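You operate a simulated robot arm through the tools that you are given. There is no shell and no other tool.

The job below is to be done with a simulated robot arm. You get a single attempt, and the scene is never put back.

Task
Get line A running at 20 rpm: guard shut, gate open, then start.
Fine: the speed dial is set before the start too; one start, and it keeps running; other switches that are off end off; other dials, levers, probes and loose things here stay put.
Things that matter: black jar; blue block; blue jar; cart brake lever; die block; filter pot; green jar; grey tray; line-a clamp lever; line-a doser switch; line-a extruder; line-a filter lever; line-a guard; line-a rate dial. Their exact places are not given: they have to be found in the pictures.

The check looks at the end state, three seconds after you hand in, the way a careful person would. Anything else that was tipped, shoved, dropped, spilled or broken makes it a failure.

Robot
A 7-joint arm with a two-finger gripper on a trunk, on a base that drives. Base frame: it is fixed to the floor where the robot stands at the start and does not move with it; the origin is under the middle of the robot, x ahead of it, y to its left, z up. Lengths are in m, angles in rad, forces in N, time in s.
With the tool pointing down near the work surface it reaches from about 0.16 to 0.5 m from the robot's upright axis, wherever it stands. Its first joint turns from -2.897 to 2.897 rad. Places, roughly: black jar [-1.5, 0, 0.75]; blue block [-1.75, 0.25, 0.75]; blue jar [-1.5, 0, 0.75]; cart brake lever [-1.5, -0.4, 0.8]; die block [-1.75, 0, 0.75]; filter pot [-0.75, -1.25, 0.75]; grey tray [-1.5, 0, 0.25]; line-a clamp lever [1.2, 0.2, 1]; line-a doser switch [-0.3, -0.8, 1.2]; line-a extruder [0.5, -0.5, 0.7]; line-a filter lever [1.2, 0, 1]; line-a guard [0.6, 0.1, 0.9]; line-a rate dial [-0.2, -0.7, 1.1]; line-a slide gate [0.1, -0.6, 1.2]; line-a speed dial [-0.1, -0.6, 1]; line-a zone one dial [0, -0.5, 1]. Payload 2.94 kg.
The tool frame sits at the grasp point between the pads (the TCP): z along the fingers, y along the line on which they close. The tips reach 0.03 m beyond it. Largest opening 0.138 m; the body of the gripper starts 0.109 m behind the TCP.
Orientation is that of the tool frame in the base frame, as a unit quaternion [x, y, z, w]. With the fingers straight down and closing along the base's y, the tool's x points along the base's -x, its y along +y and its z along -z.

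Tools
- The arm moves only by the tool move_arm. Its argument "rows" is a list of rows, each an object of numbers (a shift or turn left out is 0, a gripper value left out holds the last): "dx", "dy", "dz": the shift along the base's x, y, z in units of 150 mm (1.0 is 150 mm); "rx", "ry", "rz": the turn, a rotation vector about the base's x, y, z in units of 120 degrees (1.0 is 120 degrees); "hand": the finger opening in m, from 0 to 0.138. In form: [{"dx": .., "dy": .., "dz": .., "rx": .., "ry": .., "rz": .., "hand": ..}, ...]. A call has 1 to 20 rows; each row is the pose to reach, as a shift and turn from the pose commanded when the call began. A call with a number of a shift or a turn outside -1 to 1 is refused whole. Each row takes 0.2 s and may step no farther than 0.05 m and 0.15 rad from the row before; otherwise, or with a gripper value out of range, the whole call is refused. A pose out of reach is approached as far as the arm can. The call stops where the force on the tool passes 40 N (or 10 N more than at its start, if that is more) or the arm is blocked; 0.2 s more then pass. The fingers move at their own pace and stop on an object; they squeeze with about 22 N. The grip force told is the motor's: it shows also when the fingers shut on nothing. Time passes only in rows, and 0.2 s behind the last, so rows that repeat a pose let the fingers close. It gives the time, the measured TCP pose, the force on the tool (base axes), the opening and the grip force at its end, in the units of the frame above (readings bear some noise), with the torque about the TCP (base axes, N m) and any sound that the robot's microphone picked up.
- Cameras (640 x 400 px; columns grow to the right, rows downward): "scene" is now at [-0.029, 0.1518, 1.5478]; the picture's right is [0.18, -0.98, 0.00], its down [-0.92, -0.17, -0.36] and it looks along [0.36, 0.06, -0.93] (base axes); focal length 214 px, centre (320, 200). "wrist" rides on the gripper at [0.071, 0.019, -0.146] in the tool frame; the picture's right is [-0.26, 0.96, 0.00], its down [-0.85, -0.23, -0.48] and it looks along [-0.46, -0.12, 0.88] (tool axes); focal length 280 px, centre (320, 200).
- snapshot(camera): a new picture of that camera. No time passes.
- lift_body(by): slides the trunk up (or, below 0, down) by that many m; the arm and the scene camera ride with it, the base frame stays. It gives what a move gives, with no picture.
- drive_base(legs): drives the robot by 1 to 6 legs, each [ahead, left, turn to the left] in m, m and rad, along the robot's own axes; the way and the turn of a leg run together, so that a leg with both is an arc; at most 1.5 m and 3.142 rad a leg. The arm and the cameras ride along, it lands a little off, and it stops where it bumps. It gives what a move gives.
- pan_tilt(pan, tilt): turns the head with the scene camera to pan (to the left, within 1.501 rad either way) and tilt (down, from -0.506 to 1.204), counted from straight ahead of the robot. It gives what a move gives.
- locate(camera, pixels): there is no depth. For up to 12 entries [column, row, z] of the newest picture of that camera ("zoom" is the newest enlarged one), the place [x, y] in the base frame at which the ray of that pixel passes the height z, good to about 0.003 m, but the place of the scene camera against the robot may be out by one fixed shift of up to 0.018 m in any direction. No time passes.
- inspect(camera, box): a new picture of the part [left, top, right, bottom] of that camera's present view, enlarged. No time passes.
- hand_in(): hands the job in; it is judged then, once.

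Open the gripper and draw the arm clear of the work before you hand the job in, unless the task says otherwise.

The tools are called by a JSON object that holds its "api" and its "payload". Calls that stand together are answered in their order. move_arm: Moves the arm, as the interface text tells. Its arguments: {"type":"object","properties":{"rows":{"type":"array","items":{"type":"object","properties":{"dx":{"type":"number"},"dy":{"type":"number"},"dz":{"type":"number"},"rx":{"type":"number"},"ry":{"type":"number"},"rz":{"type":"number"},"hand":{"type":"number"}}}}},"required":["rows"]} The other tools are called the same way: lift_body (by) slides the trunk up or down; drive_base (legs) drives the base; pan_tilt (pan, tilt) turns the head that bears the scene camera; snapshot (camera) takes a picture; locate (camera, pixels) gives the place at which the rays of pixels pass given heights; inspect (camera, box) takes an enlarged picture of a part of a camera's view; hand_in () hands the job in.

At the start:

```text
clock: 0.0
eef_pos: [-0.0299, -0.4342, 1.3055]
tool_rot: [0.0, 1.0, 0.0, 0.0]
force: [0.5, -0.3, 0.3]
torque: [-0.01, 0.05, 0.0]
finger_gap: 0.1378
grip_force: 0.0
trunk travel left (down, up): [-0.425, 0.029]
robot x, y, heading: [0.0033, 0.0004, 0.004]
head pan, tilt: [0.18, 1.201]
```

scene: 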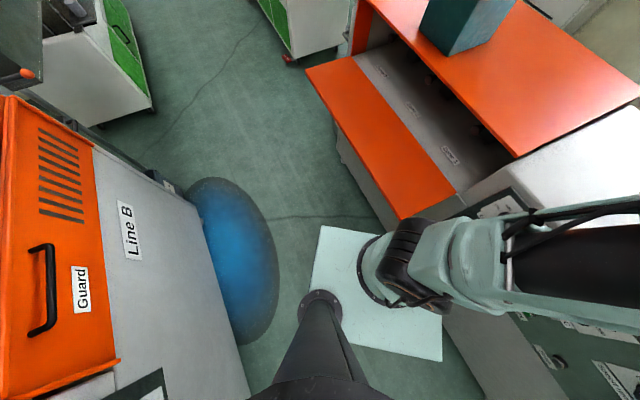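
wrist: 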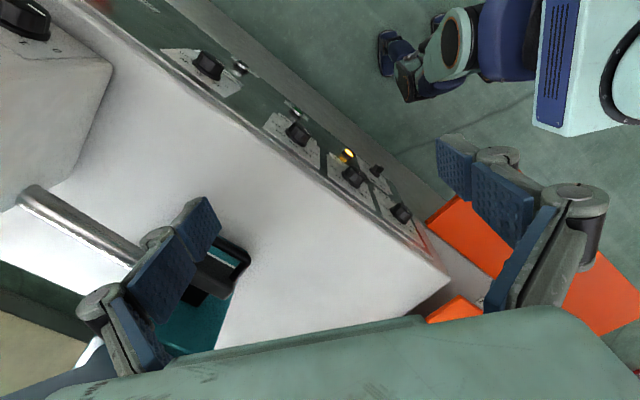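

The first pictures show the Line B machine on the left and another machine (orange guard, teal hopper) ahead-right and right of me. I'll turn the head to look around and find line A's panel, beginning with the right side.

{"api": "pan_tilt", "payload": {"pan": -1.2, "tilt": 0.6}}

{"api": "snapshot", "payload": {"camera": "scene"}}

{"api": "pan_tilt", "payload": {"pan": -0.5, "tilt": 0.6}}

{"api": "snapshot", "payload": {"camera": "scene"}}

{"api": "pan_tilt", "payload": {"pan": 0.5, "tilt": 0.6}}

{"api": "snapshot", "payload": {"camera": "scene"}}

```text
clock: 1.5
eef_pos: [-0.0315, -0.4334, 1.3057]
tool_rot: [0.0, 1.0, 0.0, 0.0]
force: [0.1, -0.2, 0.5]
torque: [0.0, -0.01, 0.02]
finger_gap: 0.138
grip_force: 0.1
trunk travel left (down, up): [-0.425, 0.029]
robot x, y, heading: [-0.0004, 0.0036, 0.003]
head pan, tilt: [-1.201, 0.6]
```

```text
taken
```

scene: 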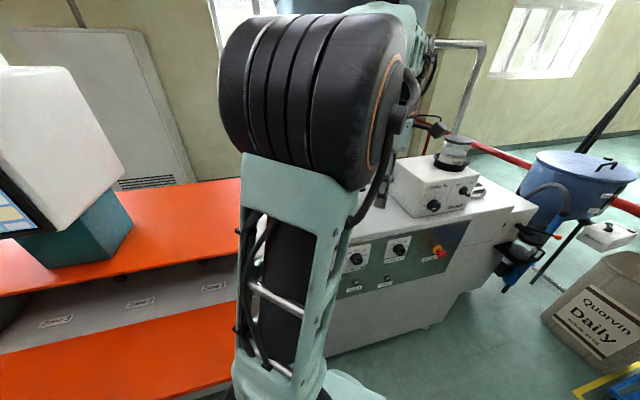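

```text
clock: 2.6
eef_pos: [-0.0319, -0.4331, 1.3064]
tool_rot: [-0.001, 1.0, 0.0, 0.0]
force: [0.9, 0.8, 0.4]
torque: [-0.04, 0.02, 0.01]
finger_gap: 0.138
grip_force: 0.0
trunk travel left (down, up): [-0.425, 0.029]
robot x, y, heading: [0.0023, 0.0016, -0.001]
head pan, tilt: [-0.499, 0.6]
```

```text
taken
```

scene: 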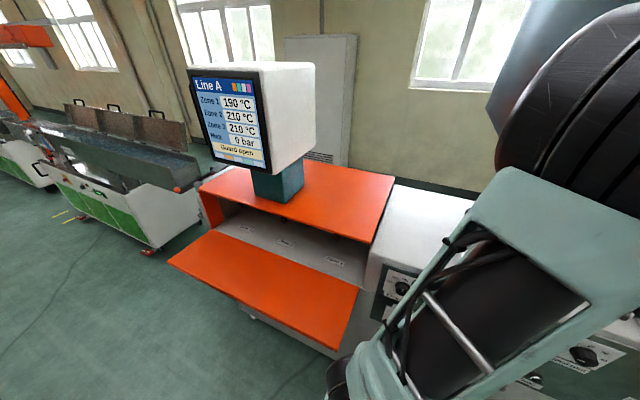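

```text
clock: 3.9
eef_pos: [-0.0322, -0.4341, 1.3062]
tool_rot: [0.0, 1.0, 0.0, 0.0]
force: [-0.6, -0.4, 0.0]
torque: [0.03, 0.01, 0.03]
finger_gap: 0.1382
grip_force: 0.1
trunk travel left (down, up): [-0.425, 0.029]
robot x, y, heading: [-0.0021, 0.0001, 0.0]
head pan, tilt: [0.499, 0.6]
```

```text
taken
```

scene: 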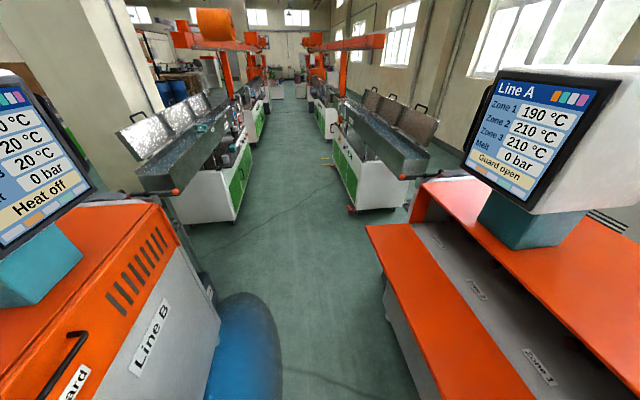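

The screen on the machine ahead-right reads "Line A ... Guard open", so that is the line. Now I take closer looks at the guard and at line B's shut guard for comparison.

{"api": "inspect", "payload": {"camera": "scene", "box": [340, 60, 640, 400]}}

{"api": "inspect", "payload": {"camera": "scene", "box": [0, 150, 320, 400]}}

{"api": "pan_tilt", "payload": {"pan": -0.4, "tilt": 1.0}}

{"api": "snapshot", "payload": {"camera": "scene"}}

{"api": "inspect", "payload": {"camera": "scene", "box": [100, 0, 420, 200]}}

```text
1.18 times, centred on (490, 230) of scene
```

zoom: 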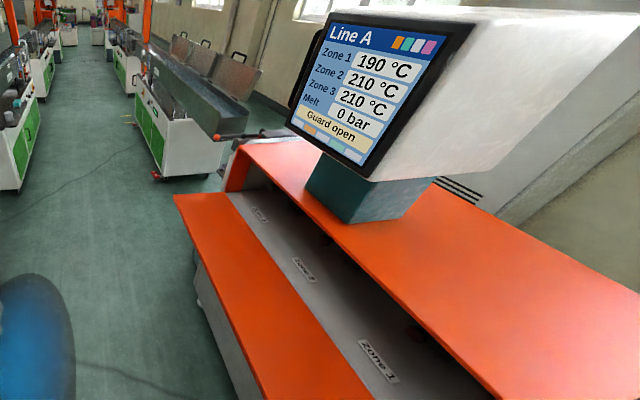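

```text
1.60 times, centred on (160, 275) of scene
```

zoom: 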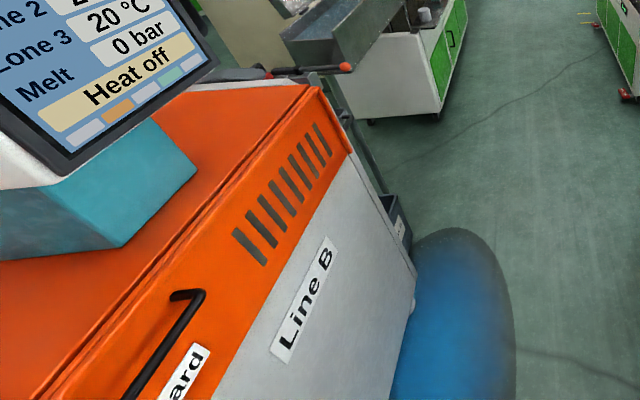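

```text
clock: 5.1
eef_pos: [-0.0309, -0.4339, 1.3051]
tool_rot: [0.0, 1.0, 0.0, 0.0]
force: [-0.7, -0.3, -0.5]
torque: [-0.04, 0.0, 0.02]
finger_gap: 0.1381
grip_force: 0.0
trunk travel left (down, up): [-0.425, 0.029]
robot x, y, heading: [-0.0025, 0.0003, 0.002]
head pan, tilt: [-0.4, 1.0]
```

```text
taken
```

scene: 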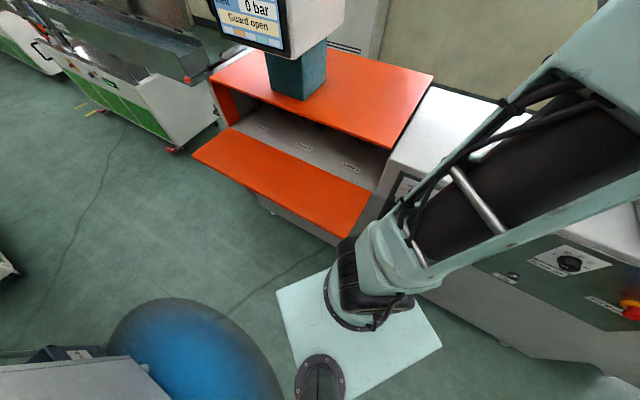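

```text
2.00 times, centred on (260, 100) of scene
```

zoom: 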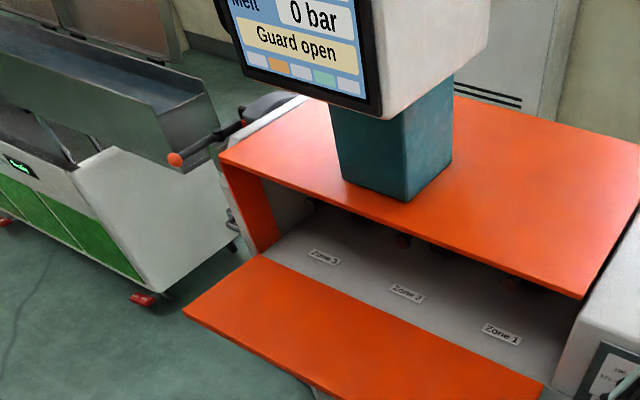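

The guard of line A is a bottom-hinged flap lying folded out. Now I look closely at the panel in the wrist camera, where the dials show from (205,65) to (405,215).

{"api": "inspect", "payload": {"camera": "wrist", "box": [140, 0, 300, 100]}}

{"api": "inspect", "payload": {"camera": "wrist", "box": [240, 80, 400, 180]}}

{"api": "inspect", "payload": {"camera": "wrist", "box": [320, 140, 480, 240]}}

{"api": "inspect", "payload": {"camera": "wrist", "box": [0, 0, 160, 100]}}

{"api": "locate", "payload": {"camera": "scene", "pixels": [[232, 127, 0.85], [372, 190, 0.85], [192, 155, 0.85], [337, 237, 0.85], [232, 127, 0.75], [372, 190, 0.75], [192, 155, 0.75], [337, 237, 0.75], [209, 79, 1.0], [392, 149, 1.0]]}}

```text
4.00 times, centred on (220, 50) of wrist
```

zoom: 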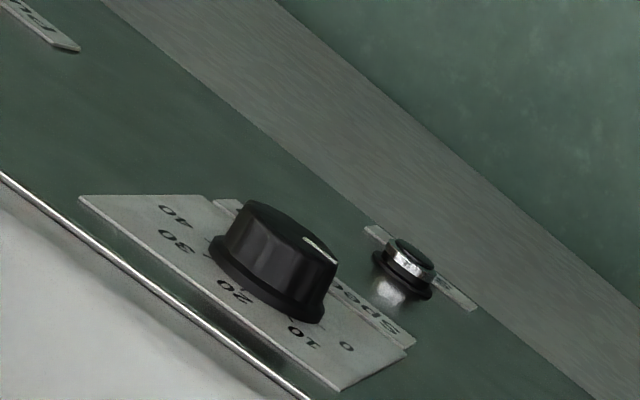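

```text
4.00 times, centred on (320, 130) of wrist
```

zoom: 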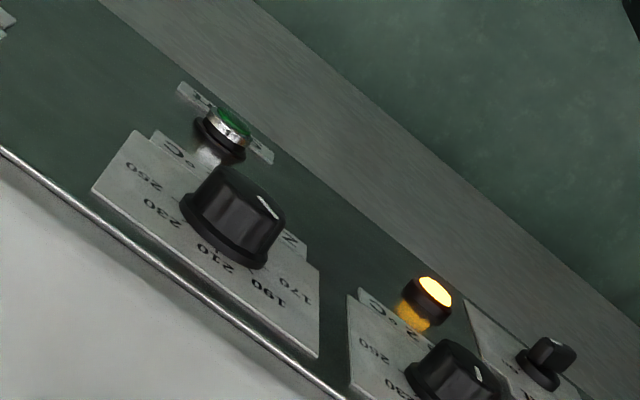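

```text
4.00 times, centred on (400, 190) of wrist
```

zoom: 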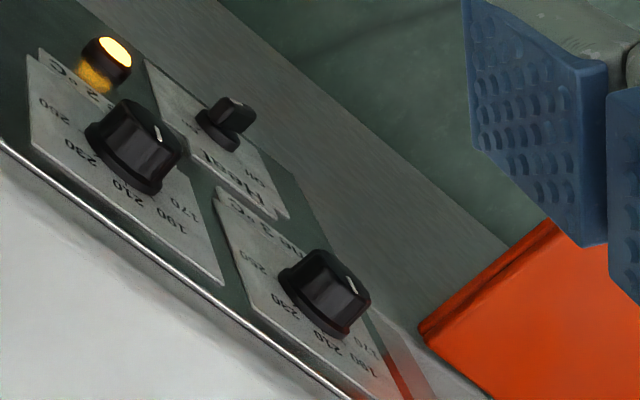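

```text
4.00 times, centred on (80, 50) of wrist
```

zoom: 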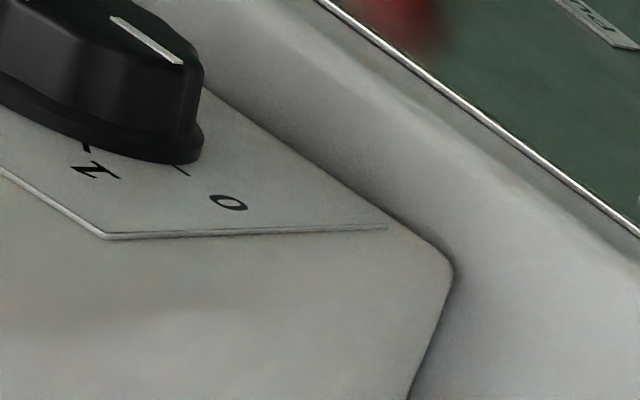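

```text
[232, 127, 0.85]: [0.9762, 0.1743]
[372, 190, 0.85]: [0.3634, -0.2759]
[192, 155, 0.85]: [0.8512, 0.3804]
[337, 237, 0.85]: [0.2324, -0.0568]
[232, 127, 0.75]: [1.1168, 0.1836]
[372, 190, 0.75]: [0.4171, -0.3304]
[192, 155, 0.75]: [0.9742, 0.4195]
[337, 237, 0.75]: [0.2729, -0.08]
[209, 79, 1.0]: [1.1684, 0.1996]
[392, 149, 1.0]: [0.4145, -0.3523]
```

The speed dial has scale 0–40 with the black stop-like button beside it, and a green button is nearer zone 1. I look right with the head to see the hopper, gate and panel despite the arm.

{"api": "pan_tilt", "payload": {"pan": -1.45, "tilt": 0.5}}

{"api": "snapshot", "payload": {"camera": "scene"}}

{"api": "inspect", "payload": {"camera": "scene", "box": [240, 100, 480, 300]}}

{"api": "pan_tilt", "payload": {"pan": -0.9, "tilt": 0.3}}

{"api": "snapshot", "payload": {"camera": "scene"}}

{"api": "pan_tilt", "payload": {"pan": -0.9, "tilt": 0.95}}

{"api": "snapshot", "payload": {"camera": "scene"}}

```text
clock: 6.4
eef_pos: [-0.0324, -0.4346, 1.3068]
tool_rot: [-0.001, 1.0, 0.0, 0.0]
force: [-0.4, -0.4, 0.8]
torque: [-0.01, -0.02, 0.0]
finger_gap: 0.1379
grip_force: 0.0
trunk travel left (down, up): [-0.425, 0.029]
robot x, y, heading: [0.0032, -0.0006, 0.002]
head pan, tilt: [-1.45, 0.499]
```

```text
taken
```

scene: 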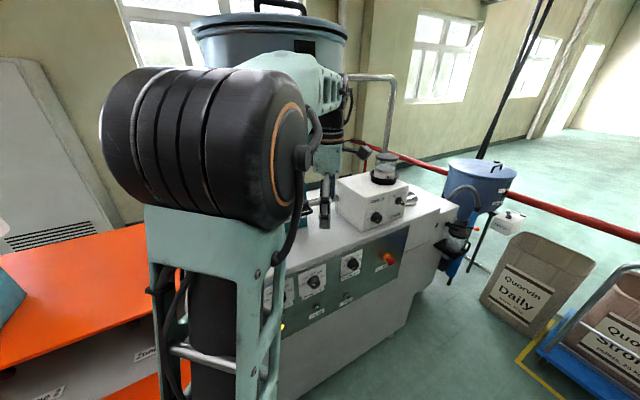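

```text
2.00 times, centred on (360, 200) of scene
```

zoom: 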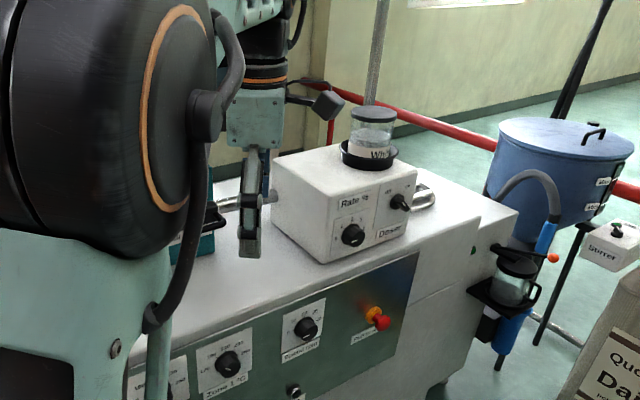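

```text
clock: 7.3
eef_pos: [-0.032, -0.4331, 1.3055]
tool_rot: [0.0, 1.0, 0.0, 0.0]
force: [0.6, 0.1, -0.1]
torque: [-0.02, -0.04, 0.02]
finger_gap: 0.1377
grip_force: 0.0
trunk travel left (down, up): [-0.425, 0.029]
robot x, y, heading: [-0.005, 0.0029, 0.002]
head pan, tilt: [-0.901, 0.3]
```

```text
taken
```

scene: 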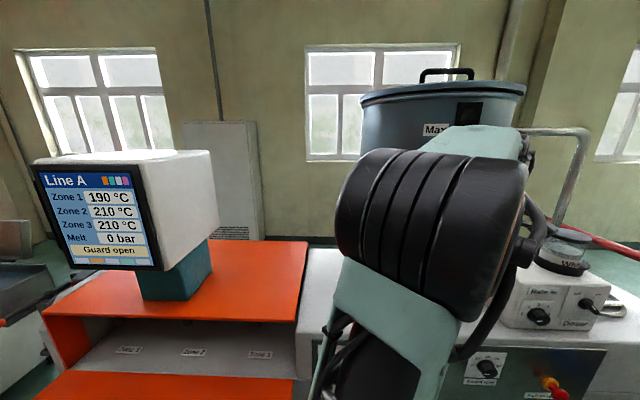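

```text
clock: 8.4
eef_pos: [-0.0311, -0.4342, 1.3055]
tool_rot: [0.0, 1.0, 0.0, 0.0]
force: [0.6, 0.4, 0.0]
torque: [0.03, -0.01, 0.02]
finger_gap: 0.1379
grip_force: 0.0
trunk travel left (down, up): [-0.425, 0.029]
robot x, y, heading: [-0.0017, -0.0024, -0.004]
head pan, tilt: [-0.901, 0.949]
```

```text
taken
```

scene: 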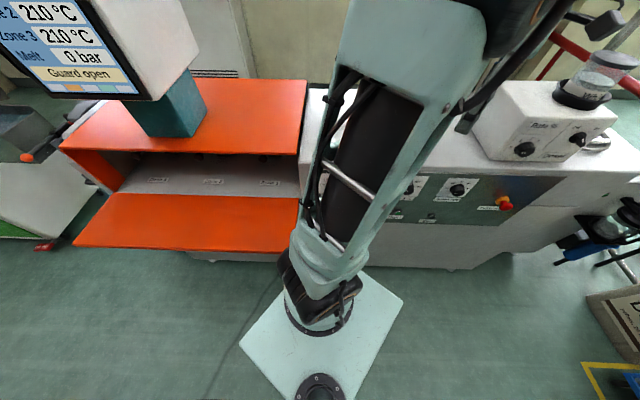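

I use the current scene view (speed dial at (458,189), estop at (505,203), rate dial (525,149)) and the wrist view (speed dial (208,65)) to triangulate the panel.

{"api": "locate", "payload": {"camera": "scene", "pixels": [[458, 189, 1.0], [458, 189, 0.9], [458, 189, 0.8], [505, 203, 0.9], [525, 149, 1.1], [579, 139, 1.1], [409, 190, 0.9], [560, 178, 0.95], [305, 80, 1.0], [74, 248, 0.8], [288, 253, 0.8]]}}

{"api": "locate", "payload": {"camera": "wrist", "pixels": [[208, 65, 1.0], [208, 65, 0.9], [208, 65, 0.8], [299, 132, 0.9], [352, 176, 0.9], [401, 213, 0.9], [240, 68, 0.9], [298, 114, 0.9], [348, 155, 0.9], [376, 171, 0.9], [448, 278, 0.95], [165, 45, 0.95]]}}

{"api": "inspect", "payload": {"camera": "scene", "box": [380, 50, 640, 250]}}

```text
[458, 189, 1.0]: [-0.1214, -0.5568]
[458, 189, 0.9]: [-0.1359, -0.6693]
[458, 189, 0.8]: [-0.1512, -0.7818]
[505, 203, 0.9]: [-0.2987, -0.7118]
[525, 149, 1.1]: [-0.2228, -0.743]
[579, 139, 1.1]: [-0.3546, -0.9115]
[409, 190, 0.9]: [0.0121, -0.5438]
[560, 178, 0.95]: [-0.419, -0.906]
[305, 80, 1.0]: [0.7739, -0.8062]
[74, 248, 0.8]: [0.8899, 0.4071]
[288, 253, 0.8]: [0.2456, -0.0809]
```

```text
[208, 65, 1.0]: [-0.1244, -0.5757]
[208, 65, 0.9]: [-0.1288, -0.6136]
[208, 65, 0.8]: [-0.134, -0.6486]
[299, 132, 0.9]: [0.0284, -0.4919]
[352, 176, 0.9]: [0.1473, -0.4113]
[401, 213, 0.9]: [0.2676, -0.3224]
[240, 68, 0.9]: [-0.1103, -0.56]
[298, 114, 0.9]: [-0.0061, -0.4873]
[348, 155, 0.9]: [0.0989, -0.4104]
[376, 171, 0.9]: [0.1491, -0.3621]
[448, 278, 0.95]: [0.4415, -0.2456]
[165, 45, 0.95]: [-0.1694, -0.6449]
```

```text
2.00 times, centred on (510, 150) of scene
```

zoom: 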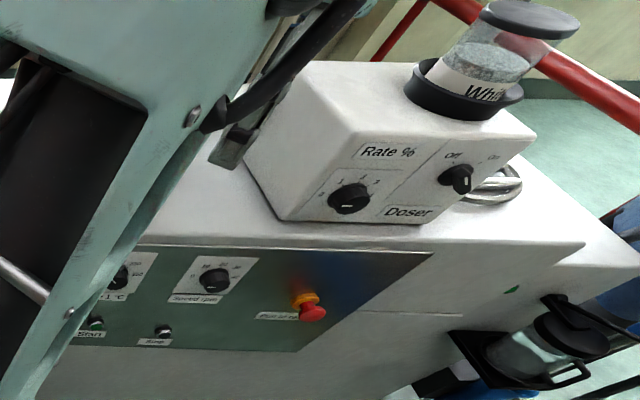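

The STOP, START, emergency and speed parts are identified. Now I triangulate the flap's near hinge corner (wrist (425,222), scene (300,197)) and the robot's own plate to get heights.

{"api": "locate", "payload": {"camera": "wrist", "pixels": [[425, 222, 0.9], [425, 222, 0.8], [425, 222, 0.7]]}}

{"api": "locate", "payload": {"camera": "scene", "pixels": [[300, 197, 0.9], [300, 197, 0.8], [300, 197, 0.7], [288, 253, 0.9], [288, 253, 0.7], [112, 193, 0.8], [74, 248, 0.8], [403, 296, 0.7], [238, 341, 0.7], [403, 296, 0.5], [238, 341, 0.5]]}}

{"api": "inspect", "payload": {"camera": "scene", "box": [50, 130, 330, 305]}}

```text
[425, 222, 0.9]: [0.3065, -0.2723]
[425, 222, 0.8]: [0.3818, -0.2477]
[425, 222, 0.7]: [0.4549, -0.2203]
```

```text
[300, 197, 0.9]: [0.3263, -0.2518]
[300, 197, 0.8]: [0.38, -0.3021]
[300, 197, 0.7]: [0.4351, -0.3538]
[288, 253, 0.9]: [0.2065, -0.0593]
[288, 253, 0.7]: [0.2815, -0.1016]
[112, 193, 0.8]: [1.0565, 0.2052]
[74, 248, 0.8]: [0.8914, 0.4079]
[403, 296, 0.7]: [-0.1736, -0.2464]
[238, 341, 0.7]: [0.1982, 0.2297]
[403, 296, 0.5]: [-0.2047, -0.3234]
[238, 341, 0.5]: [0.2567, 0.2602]
```

```text
2.29 times, centred on (190, 218) of scene
```

zoom: 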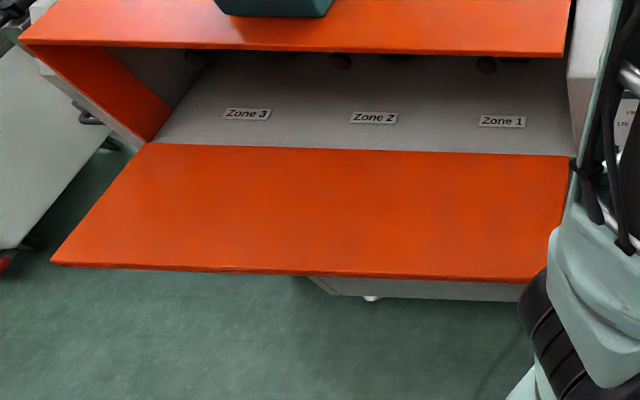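

The hinge is near z≈0.85 with the flap lying out ~0.24 m. Before planning any driving I look left and behind for free floor space.

{"api": "pan_tilt", "payload": {"pan": 1.0, "tilt": 0.9}}

{"api": "snapshot", "payload": {"camera": "scene"}}

{"api": "locate", "payload": {"camera": "scene", "pixels": [[320, 200, 0.0], [320, 200, 0.5], [320, 200, 1.0]]}}

{"api": "pan_tilt", "payload": {"pan": 0.2, "tilt": 0.9}}

{"api": "snapshot", "payload": {"camera": "scene"}}

{"api": "pan_tilt", "payload": {"pan": 1.5, "tilt": 0.7}}

{"api": "snapshot", "payload": {"camera": "scene"}}

{"api": "pan_tilt", "payload": {"pan": -1.5, "tilt": 1.1}}

{"api": "snapshot", "payload": {"camera": "scene"}}

```text
clock: 10.2
eef_pos: [-0.031, -0.4342, 1.3056]
tool_rot: [-0.001, 1.0, -0.001, -0.001]
force: [0.4, 0.5, 0.0]
torque: [0.0, 0.03, 0.03]
finger_gap: 0.1379
grip_force: 0.0
trunk travel left (down, up): [-0.425, 0.029]
robot x, y, heading: [0.0027, -0.005, 0.004]
head pan, tilt: [1.0, 0.901]
```

```text
taken
```

scene: 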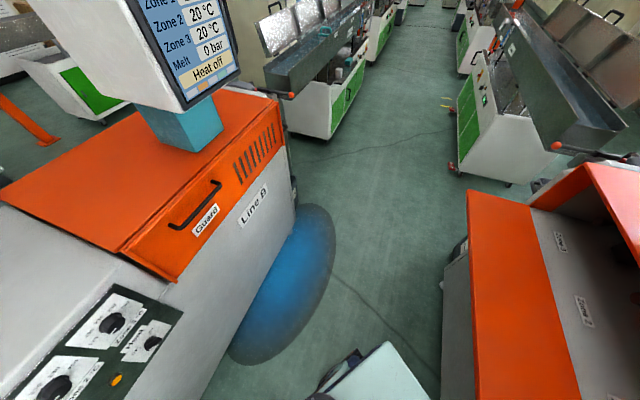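

```text
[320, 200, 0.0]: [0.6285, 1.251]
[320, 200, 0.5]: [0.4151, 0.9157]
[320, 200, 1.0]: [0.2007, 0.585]
```

```text
clock: 11.4
eef_pos: [-0.032, -0.4348, 1.3053]
tool_rot: [0.0, 1.0, 0.0, 0.0]
force: [-0.1, 0.3, 0.4]
torque: [0.04, 0.0, -0.02]
finger_gap: 0.1382
grip_force: 0.1
trunk travel left (down, up): [-0.425, 0.029]
robot x, y, heading: [-0.0021, 0.0025, 0.0]
head pan, tilt: [0.201, 0.901]
```

```text
taken
```

scene: 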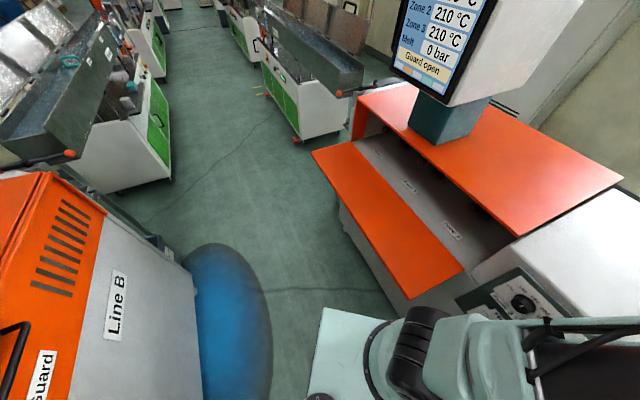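

```text
clock: 12.8
eef_pos: [-0.0297, -0.434, 1.3062]
tool_rot: [0.0, 1.0, 0.0, 0.0]
force: [-0.2, 0.1, -0.6]
torque: [0.05, -0.02, 0.0]
finger_gap: 0.138
grip_force: 0.1
trunk travel left (down, up): [-0.425, 0.029]
robot x, y, heading: [-0.0013, -0.0014, 0.003]
head pan, tilt: [1.499, 0.7]
```

```text
taken
```

scene: 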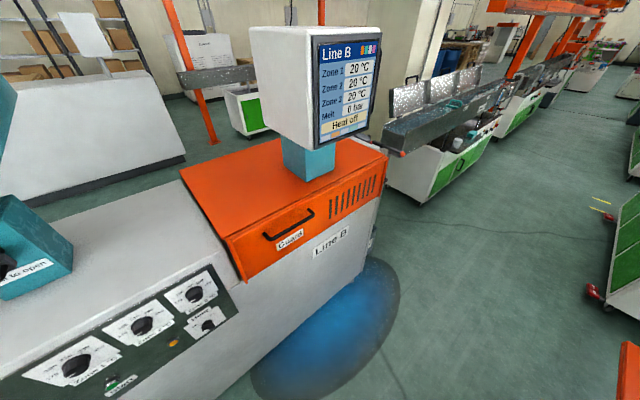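

```text
clock: 15.4
eef_pos: [-0.0322, -0.4343, 1.3059]
tool_rot: [0.0, 1.0, 0.0, 0.0]
force: [0.0, 0.4, 0.7]
torque: [0.01, 0.03, -0.05]
finger_gap: 0.138
grip_force: 0.1
trunk travel left (down, up): [-0.425, 0.029]
robot x, y, heading: [-0.0021, 0.0001, -0.0]
head pan, tilt: [-1.499, 1.1]
```

```text
taken
```

scene: 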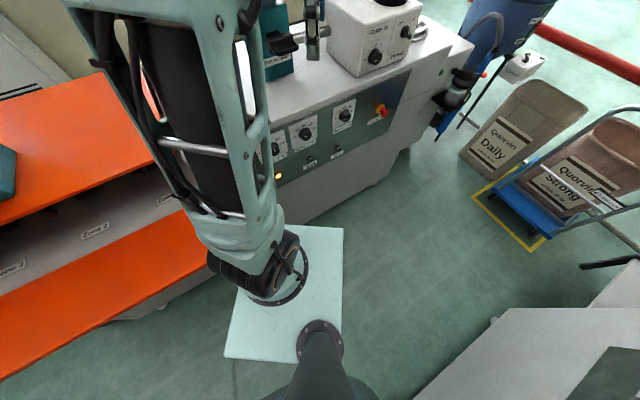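

Now the teal throat box with a black handle is visible at (275,45) beside the gripper, and line B's twin has a "... to open" label. I zoom in on both the line A throat and panel from here.

{"api": "inspect", "payload": {"camera": "scene", "box": [230, 0, 430, 125]}}

{"api": "inspect", "payload": {"camera": "scene", "box": [250, 80, 410, 200]}}

{"api": "pan_tilt", "payload": {"pan": -1.5, "tilt": 0.8}}

{"api": "inspect", "payload": {"camera": "scene", "box": [220, 50, 460, 200]}}

{"api": "pan_tilt", "payload": {"pan": 1.5, "tilt": 0.5}}

{"api": "inspect", "payload": {"camera": "scene", "box": [0, 150, 240, 400]}}

```text
3.20 times, centred on (330, 62) of scene
```

zoom: 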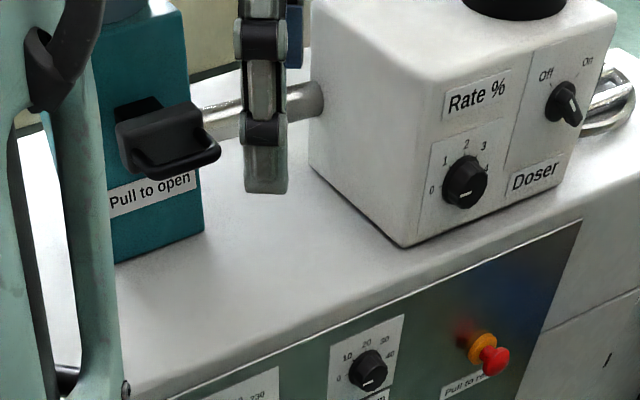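

```text
3.33 times, centred on (330, 140) of scene
```

zoom: 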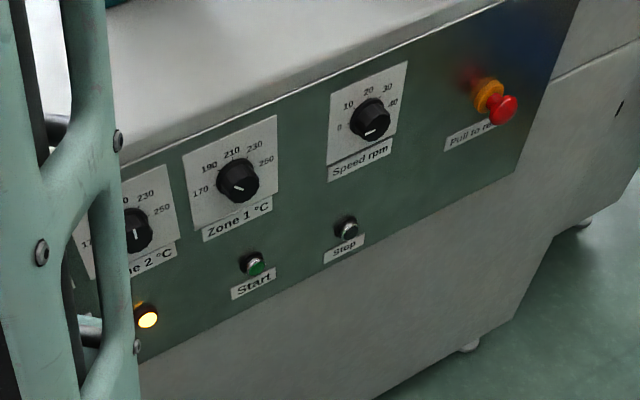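

```text
clock: 16.2
eef_pos: [-0.0303, -0.4339, 1.306]
tool_rot: [-0.001, 1.0, 0.001, 0.0]
force: [0.0, -0.5, -0.1]
torque: [0.02, 0.0, 0.02]
finger_gap: 0.1381
grip_force: 0.0
trunk travel left (down, up): [-0.425, 0.029]
robot x, y, heading: [0.0006, 0.0001, 0.004]
head pan, tilt: [-1.499, 0.799]
```

```text
2.67 times, centred on (340, 125) of scene
```

zoom: 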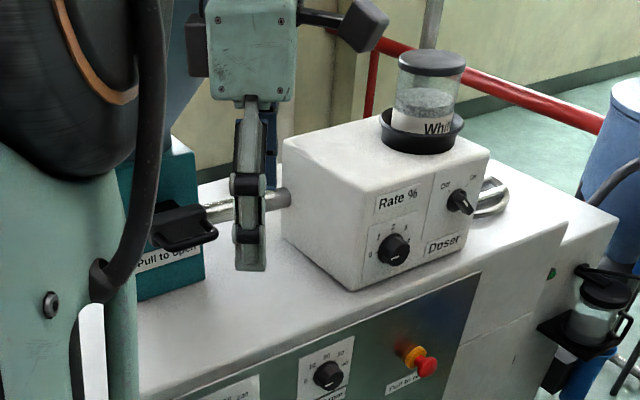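

```text
clock: 18.8
eef_pos: [-0.0312, -0.4337, 1.3068]
tool_rot: [0.0, 1.0, 0.0, 0.0]
force: [0.4, -0.4, -0.9]
torque: [-0.02, 0.04, 0.02]
finger_gap: 0.1382
grip_force: 0.0
trunk travel left (down, up): [-0.425, 0.029]
robot x, y, heading: [0.001, -0.0017, 0.004]
head pan, tilt: [1.499, 0.499]
```

```text
1.60 times, centred on (120, 275) of scene
```

zoom: 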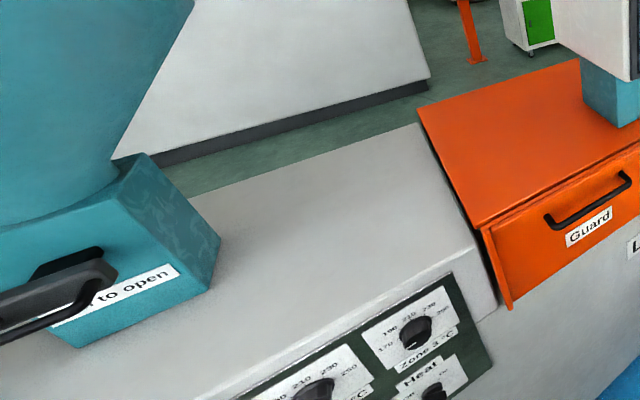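

The gate is a black pull handle on a teal box labelled "Pull to open"; the Speed dial sits above the Stop button and Start is to its left. I check where line B's corner and free floor lie on the right/back side before deciding where to stand.

{"api": "pan_tilt", "payload": {"pan": -1.5, "tilt": 1.1}}

{"api": "snapshot", "payload": {"camera": "scene"}}

{"api": "locate", "payload": {"camera": "scene", "pixels": [[507, 310, 1.0], [415, 398, 1.0], [507, 310, 0.9], [415, 398, 0.9], [472, 194, 0.0], [540, 250, 0.0], [388, 186, 0.0], [280, 226, 0.7], [343, 229, 0.7], [228, 357, 0.7], [341, 359, 0.7]]}}

{"api": "pan_tilt", "payload": {"pan": 1.5, "tilt": 1.1}}

{"api": "snapshot", "payload": {"camera": "scene"}}

{"api": "locate", "payload": {"camera": "scene", "pixels": [[320, 200, 1.0], [420, 100, 1.0], [320, 300, 1.0], [420, 200, 0.0], [420, 300, 0.0]]}}

```text
clock: 21.4
eef_pos: [-0.0323, -0.4337, 1.3067]
tool_rot: [0.0, 1.0, 0.0, 0.0]
force: [0.7, 0.4, -0.4]
torque: [0.01, -0.02, 0.02]
finger_gap: 0.138
grip_force: 0.0
trunk travel left (down, up): [-0.425, 0.029]
robot x, y, heading: [0.0007, -0.0024, -0.003]
head pan, tilt: [-1.499, 1.1]
```

```text
taken
```

scene: 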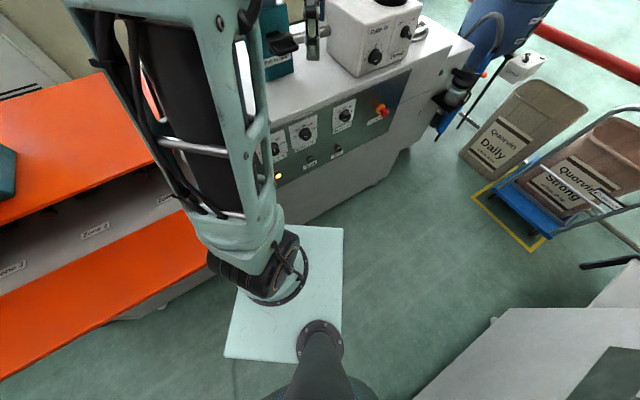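

```text
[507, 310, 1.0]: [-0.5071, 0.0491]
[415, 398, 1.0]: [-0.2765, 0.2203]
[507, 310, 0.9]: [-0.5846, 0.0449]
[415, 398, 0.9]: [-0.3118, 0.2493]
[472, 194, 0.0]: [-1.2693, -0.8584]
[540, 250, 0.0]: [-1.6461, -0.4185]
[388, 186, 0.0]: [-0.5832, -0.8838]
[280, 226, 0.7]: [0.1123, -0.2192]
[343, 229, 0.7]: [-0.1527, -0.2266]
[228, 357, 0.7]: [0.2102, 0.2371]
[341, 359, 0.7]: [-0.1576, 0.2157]
```

```text
clock: 24.0
eef_pos: [-0.0308, -0.4349, 1.306]
tool_rot: [-0.001, 1.0, 0.0, 0.0]
force: [0.8, -0.2, -0.3]
torque: [-0.03, 0.02, -0.02]
finger_gap: 0.1381
grip_force: 0.1
trunk travel left (down, up): [-0.425, 0.029]
robot x, y, heading: [-0.0009, 0.0013, -0.004]
head pan, tilt: [1.499, 1.1]
```

```text
taken
```

scene: 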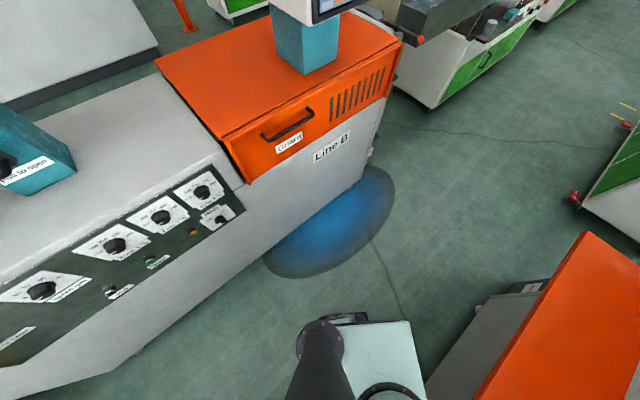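

```text
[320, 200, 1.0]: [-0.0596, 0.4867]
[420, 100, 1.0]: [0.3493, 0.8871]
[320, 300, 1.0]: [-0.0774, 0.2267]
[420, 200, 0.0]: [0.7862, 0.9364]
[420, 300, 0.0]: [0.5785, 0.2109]
```

The two lines are parallel (corridor about 0.72 m wide, axis ~36.6°), so I stay where I stand and work sideways. I now swing the tool to horizontal, pointing at the panel with the wrist camera on top, while drawing back to about (-0.16,-0.37,1.17).

{"api": "move_arm", "payload": {"rows": [{"dx": -0.049, "dy": 0.024, "dz": -0.05, "rx": -0.044, "ry": 0.0222, "rz": 0.044, "hand": 0.1}, {"dx": -0.097, "dy": 0.048, "dz": -0.1, "rx": -0.088, "ry": 0.0444, "rz": 0.088, "hand": 0.08}, {"dx": -0.146, "dy": 0.072, "dz": -0.15, "rx": -0.132, "ry": 0.0667, "rz": 0.132, "hand": 0.08}, {"dx": -0.194, "dy": 0.096, "dz": -0.2, "rx": -0.176, "ry": 0.0889, "rz": 0.176, "hand": 0.08}, {"dx": -0.243, "dy": 0.12, "dz": -0.25, "rx": -0.22, "ry": 0.1111, "rz": 0.22, "hand": 0.08}, {"dx": -0.291, "dy": 0.144, "dz": -0.3, "rx": -0.264, "ry": 0.1333, "rz": 0.264, "hand": 0.08}, {"dx": -0.34, "dy": 0.168, "dz": -0.35, "rx": -0.308, "ry": 0.1556, "rz": 0.308, "hand": 0.08}, {"dx": -0.388, "dy": 0.192, "dz": -0.4, "rx": -0.352, "ry": 0.1778, "rz": 0.352, "hand": 0.08}, {"dx": -0.437, "dy": 0.216, "dz": -0.45, "rx": -0.396, "ry": 0.2, "rz": 0.396, "hand": 0.08}]}}

{"api": "snapshot", "payload": {"camera": "wrist"}}

{"api": "pan_tilt", "payload": {"pan": -1.2, "tilt": 0.7}}

{"api": "snapshot", "payload": {"camera": "scene"}}

```text
clock: 26.1
eef_pos: [-0.1771, -0.3744, 1.1854]
tool_rot: [-0.332, 0.872, -0.275, -0.23]
force: [1.0, -0.1, -1.0]
torque: [0.01, 0.04, -0.04]
finger_gap: 0.0797
grip_force: 0.1
trunk travel left (down, up): [-0.425, 0.029]
robot x, y, heading: [-0.0001, 0.0015, -0.001]
head pan, tilt: [1.499, 1.1]
stopped in row 9: the arm was blocked; the commanded pose is now the measured one
```

```text
taken
```

wrist: 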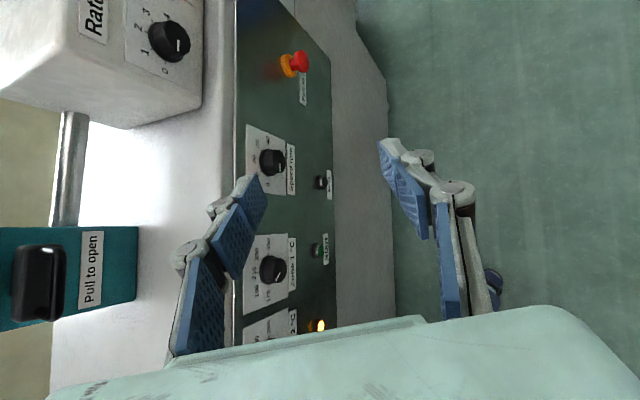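

```text
clock: 28.5
eef_pos: [-0.1752, -0.3732, 1.1817]
tool_rot: [-0.335, 0.873, -0.273, -0.227]
force: [-0.5, 0.2, 0.0]
torque: [-0.01, 0.02, -0.02]
finger_gap: 0.0802
grip_force: 0.0
trunk travel left (down, up): [-0.425, 0.029]
robot x, y, heading: [-0.0034, -0.0011, 0.001]
head pan, tilt: [-1.201, 0.7]
```

```text
taken
```

scene: 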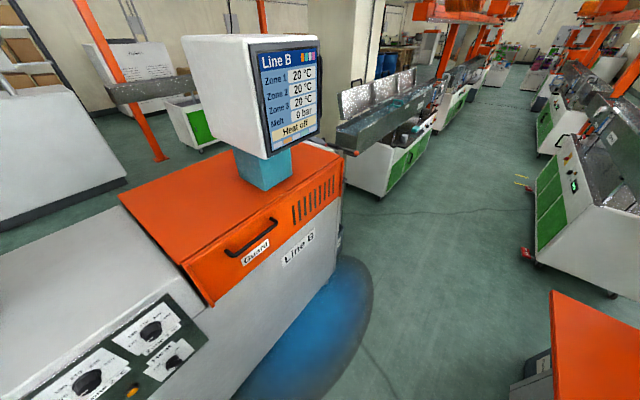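

The arm stopped at (-0.175,-0.373,1.18), reported "blocked", with no force — probably a joint limit. The last scene picture seems out of place, so I retake it towards the arm.

{"api": "snapshot", "payload": {"camera": "scene"}}

```text
taken
```

scene: 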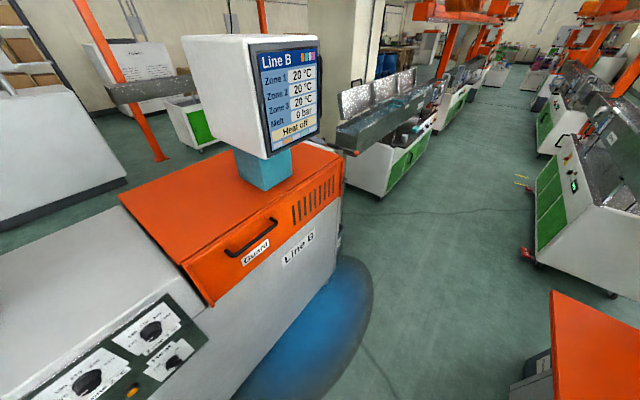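

The picture shows line B although the head reports pan -1.2; I command the head again and look.

{"api": "pan_tilt", "payload": {"pan": -1.3, "tilt": 0.75}}

{"api": "snapshot", "payload": {"camera": "scene"}}

```text
clock: 29.1
eef_pos: [-0.1744, -0.373, 1.182]
tool_rot: [-0.335, 0.872, -0.274, -0.227]
force: [0.8, -0.7, 0.1]
torque: [-0.01, 0.03, -0.02]
finger_gap: 0.08
grip_force: 0.1
trunk travel left (down, up): [-0.425, 0.029]
robot x, y, heading: [-0.0011, 0.001, -0.002]
head pan, tilt: [-1.3, 0.75]
```

```text
taken
```

scene: 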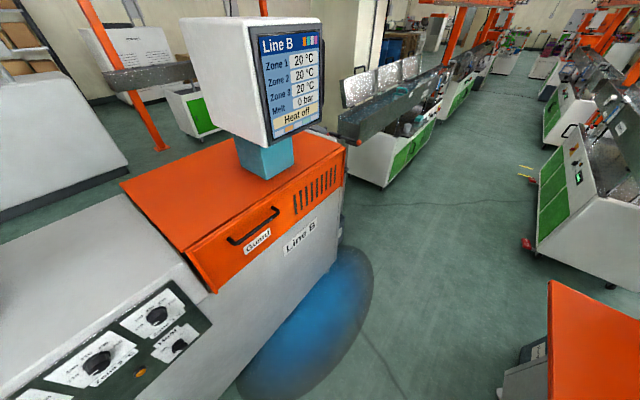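

Tilt responds but the view still faces line B, so either the pan is physically obstructed or misreported. I check with locate what direction the camera thinks it looks.

{"api": "locate", "payload": {"camera": "scene", "pixels": [[320, 200, 0.0], [320, 200, 1.0]]}}

{"api": "pan_tilt", "payload": {"pan": -0.6, "tilt": 0.75}}

{"api": "snapshot", "payload": {"camera": "scene"}}

```text
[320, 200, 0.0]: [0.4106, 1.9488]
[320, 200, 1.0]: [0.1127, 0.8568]
```

```text
clock: 30.2
eef_pos: [-0.174, -0.3717, 1.1816]
tool_rot: [-0.335, 0.872, -0.274, -0.227]
force: [-0.4, -0.5, 0.0]
torque: [0.01, 0.0, -0.03]
finger_gap: 0.0802
grip_force: 0.1
trunk travel left (down, up): [-0.425, 0.029]
robot x, y, heading: [0.0001, 0.0014, -0.004]
head pan, tilt: [-0.6, 0.75]
```

```text
taken
```

scene: 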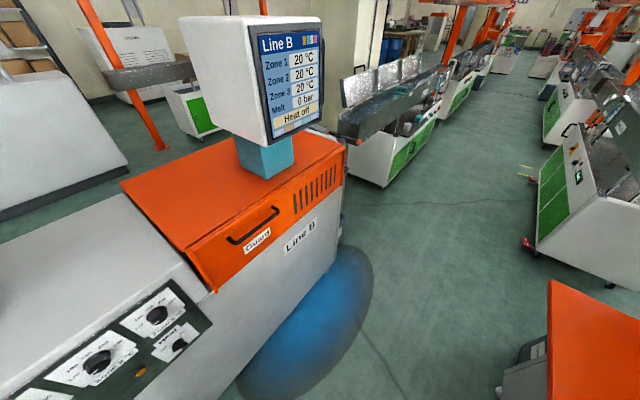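

The camera really is stuck facing line B: the arm's folded elbow must be touching the head. I bring the head command back to the stuck angle (+1.25) to relieve it, then unwind the arm toward its start pose.

{"api": "pan_tilt", "payload": {"pan": 1.4, "tilt": 0.75}}

{"api": "move_arm", "payload": {"rows": [{"dx": 0.119, "dy": -0.0516, "dz": 0.05, "rx": 0.0342, "ry": -0.0283, "rz": -0.0418, "hand": 0.08}, {"dx": 0.238, "dy": -0.103, "dz": 0.1, "rx": 0.0684, "ry": -0.0567, "rz": -0.0835, "hand": 0.08}, {"dx": 0.357, "dy": -0.155, "dz": 0.2, "rx": 0.1026, "ry": -0.085, "rz": -0.1253, "hand": 0.08}, {"dx": 0.476, "dy": -0.206, "dz": 0.3, "rx": 0.1368, "ry": -0.1134, "rz": -0.167, "hand": 0.08}, {"dx": 0.6, "dy": -0.258, "dz": 0.4, "rx": 0.171, "ry": -0.1417, "rz": -0.2088, "hand": 0.08}, {"dx": 0.715, "dy": -0.31, "dz": 0.55, "rx": 0.2051, "ry": -0.17, "rz": -0.2505, "hand": 0.08}, {"dx": 0.834, "dy": -0.361, "dz": 0.7, "rx": 0.2393, "ry": -0.1984, "rz": -0.2923, "hand": 0.08}, {"dx": 0.953, "dy": -0.413, "dz": 0.83, "rx": 0.2735, "ry": -0.2267, "rz": -0.334, "hand": 0.08}]}}

{"api": "pan_tilt", "payload": {"pan": -1.2, "tilt": 0.7}}

{"api": "snapshot", "payload": {"camera": "scene"}}

```text
clock: 32.1
eef_pos: [-0.1769, -0.3715, 1.1834]
tool_rot: [-0.333, 0.873, -0.275, -0.228]
force: [0.0, -0.5, 0.0]
torque: [0.0, -0.01, 0.0]
finger_gap: 0.0799
grip_force: 0.0
trunk travel left (down, up): [-0.425, 0.029]
robot x, y, heading: [-0.002, 0.0019, 0.002]
head pan, tilt: [1.4, 0.75]
```

```text
clock: 34.0
eef_pos: [-0.0309, -0.4359, 1.3082]
tool_rot: [0.003, 1.0, -0.002, -0.002]
force: [-1.0, 0.0, 0.0]
torque: [0.0, -0.03, 0.02]
finger_gap: 0.0799
grip_force: 0.1
trunk travel left (down, up): [-0.425, 0.029]
robot x, y, heading: [0.0, -0.0004, -0.002]
head pan, tilt: [1.4, 0.75]
```

```text
clock: 36.3
eef_pos: [-0.0316, -0.436, 1.3081]
tool_rot: [0.001, 1.0, -0.003, -0.003]
force: [-0.5, 0.4, -0.6]
torque: [-0.02, 0.03, -0.02]
finger_gap: 0.0798
grip_force: 0.1
trunk travel left (down, up): [-0.425, 0.029]
robot x, y, heading: [0.0007, 0.0008, -0.002]
head pan, tilt: [-1.201, 0.7]
```

```text
taken
```

scene: 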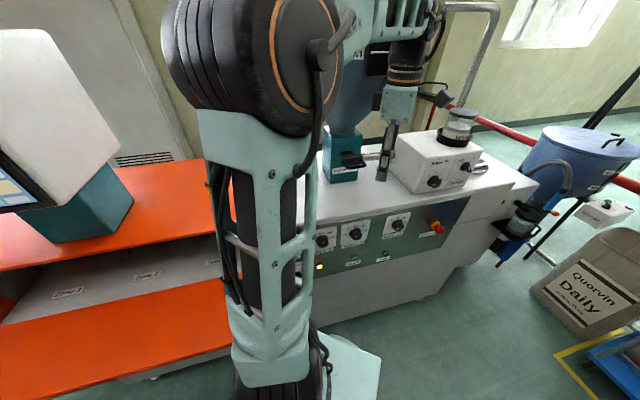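

The head moves freely again and the arm is back at its start pose. I zoom on the gate handle (about (353,158)), the dials and buttons from here.

{"api": "inspect", "payload": {"camera": "scene", "box": [300, 100, 460, 200]}}

{"api": "inspect", "payload": {"camera": "scene", "box": [290, 190, 470, 300]}}

{"api": "snapshot", "payload": {"camera": "wrist"}}

{"api": "locate", "payload": {"camera": "scene", "pixels": [[352, 232, 0.97], [397, 225, 0.97], [352, 262, 0.9], [382, 255, 0.9], [353, 158, 1.2], [353, 158, 1.15], [323, 150, 1.2]]}}

```text
4.00 times, centred on (380, 150) of scene
```

zoom: 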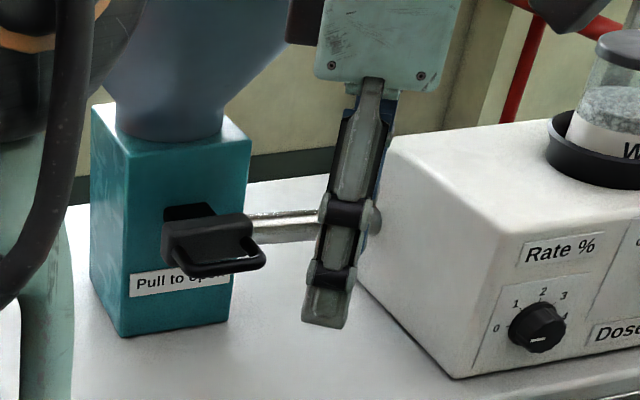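

```text
3.56 times, centred on (380, 245) of scene
```

zoom: 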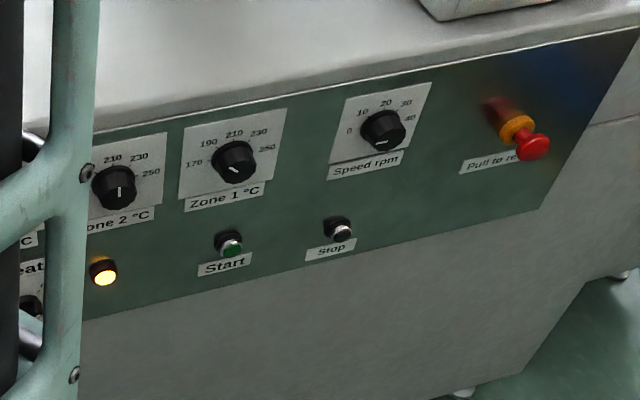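

```text
taken
```

wrist: 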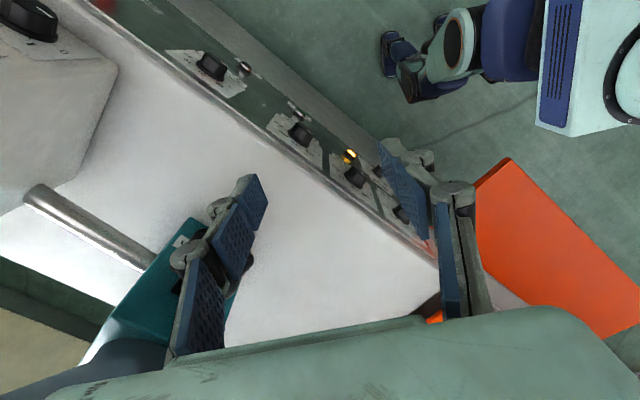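

```text
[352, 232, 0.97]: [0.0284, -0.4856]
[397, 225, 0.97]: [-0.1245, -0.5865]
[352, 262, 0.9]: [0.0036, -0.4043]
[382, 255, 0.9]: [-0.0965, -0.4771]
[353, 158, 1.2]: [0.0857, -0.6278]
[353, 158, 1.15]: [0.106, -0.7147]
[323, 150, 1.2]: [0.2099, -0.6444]
```

All dials read clearly: speed pointer at 0 (left), 20 at top, so a quarter turn clockwise is needed. I rotate the tool +36° about vertical so the fingers close across the gate bar, and look at the handle with the wrist camera.

{"api": "move_arm", "payload": {"rows": [{"rz": 0.06, "hand": 0.09}, {"rz": 0.12, "hand": 0.1}, {"rz": 0.18, "hand": 0.1}, {"rz": 0.24, "hand": 0.1}, {"rz": 0.3, "hand": 0.1}, {"rz": 0.3, "hand": 0.1}]}}

{"api": "snapshot", "payload": {"camera": "wrist"}}

{"api": "snapshot", "payload": {"camera": "scene"}}

```text
clock: 37.7
eef_pos: [-0.0309, -0.4351, 1.309]
tool_rot: [-0.308, 0.951, -0.004, -0.002]
force: [0.5, -0.4, 1.3]
torque: [0.0, 0.01, 0.01]
finger_gap: 0.1002
grip_force: 0.1
trunk travel left (down, up): [-0.425, 0.029]
robot x, y, heading: [-0.0026, -0.0008, -0.001]
head pan, tilt: [-1.201, 0.7]
```

```text
taken
```

wrist: 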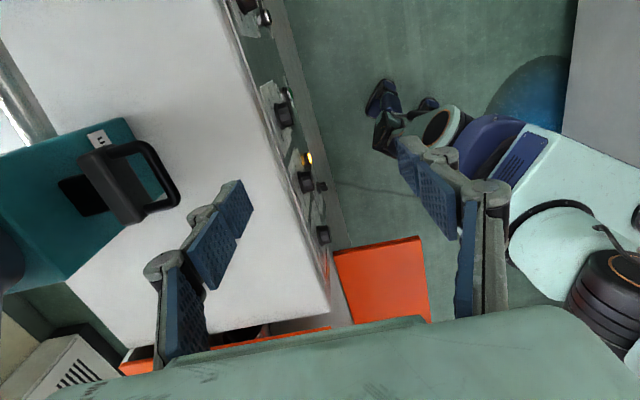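

```text
taken
```

scene: 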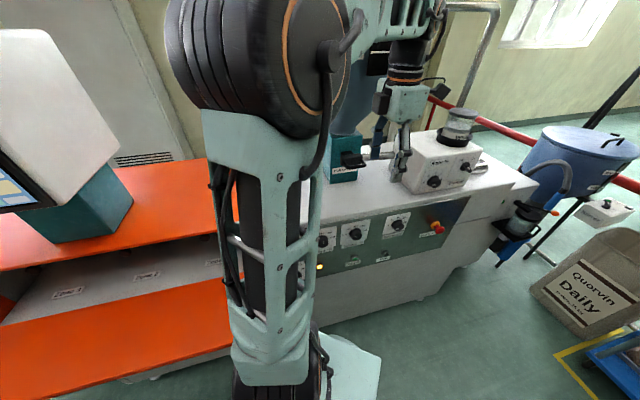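

The wrist view shows the D-handle clearly at about (130,180). I zoom on it and triangulate with the scene view.

{"api": "inspect", "payload": {"camera": "wrist", "box": [40, 110, 200, 240]}}

{"api": "inspect", "payload": {"camera": "scene", "box": [320, 130, 400, 190]}}

{"api": "locate", "payload": {"camera": "wrist", "pixels": [[152, 148, 1.2], [176, 195, 1.2], [152, 148, 1.15], [176, 195, 1.15], [125, 155, 1.2], [142, 213, 1.2], [100, 155, 1.2], [132, 122, 1.15], [132, 122, 1.25], [85, 195, 1.2]]}}

```text
3.08 times, centred on (120, 175) of wrist
```

zoom: 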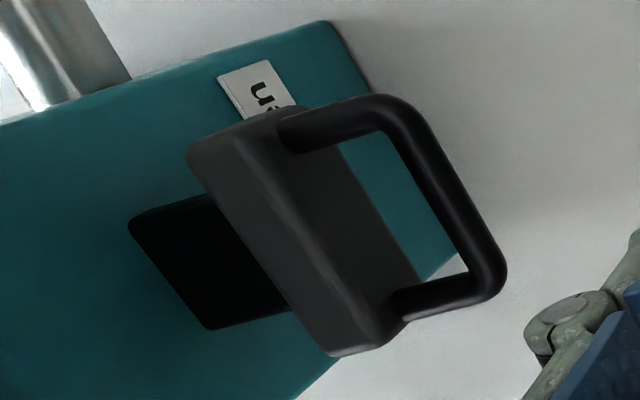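

```text
6.67 times, centred on (360, 160) of scene
```

zoom: 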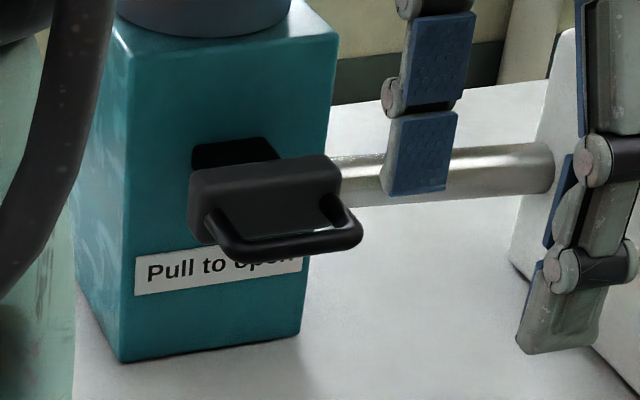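

```text
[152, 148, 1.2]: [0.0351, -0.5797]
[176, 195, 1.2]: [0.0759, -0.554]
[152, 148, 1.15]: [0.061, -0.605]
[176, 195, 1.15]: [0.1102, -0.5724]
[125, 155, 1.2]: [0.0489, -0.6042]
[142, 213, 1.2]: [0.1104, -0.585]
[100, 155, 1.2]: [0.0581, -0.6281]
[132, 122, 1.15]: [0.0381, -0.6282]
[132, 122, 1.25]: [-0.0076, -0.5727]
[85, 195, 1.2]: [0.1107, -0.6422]
```

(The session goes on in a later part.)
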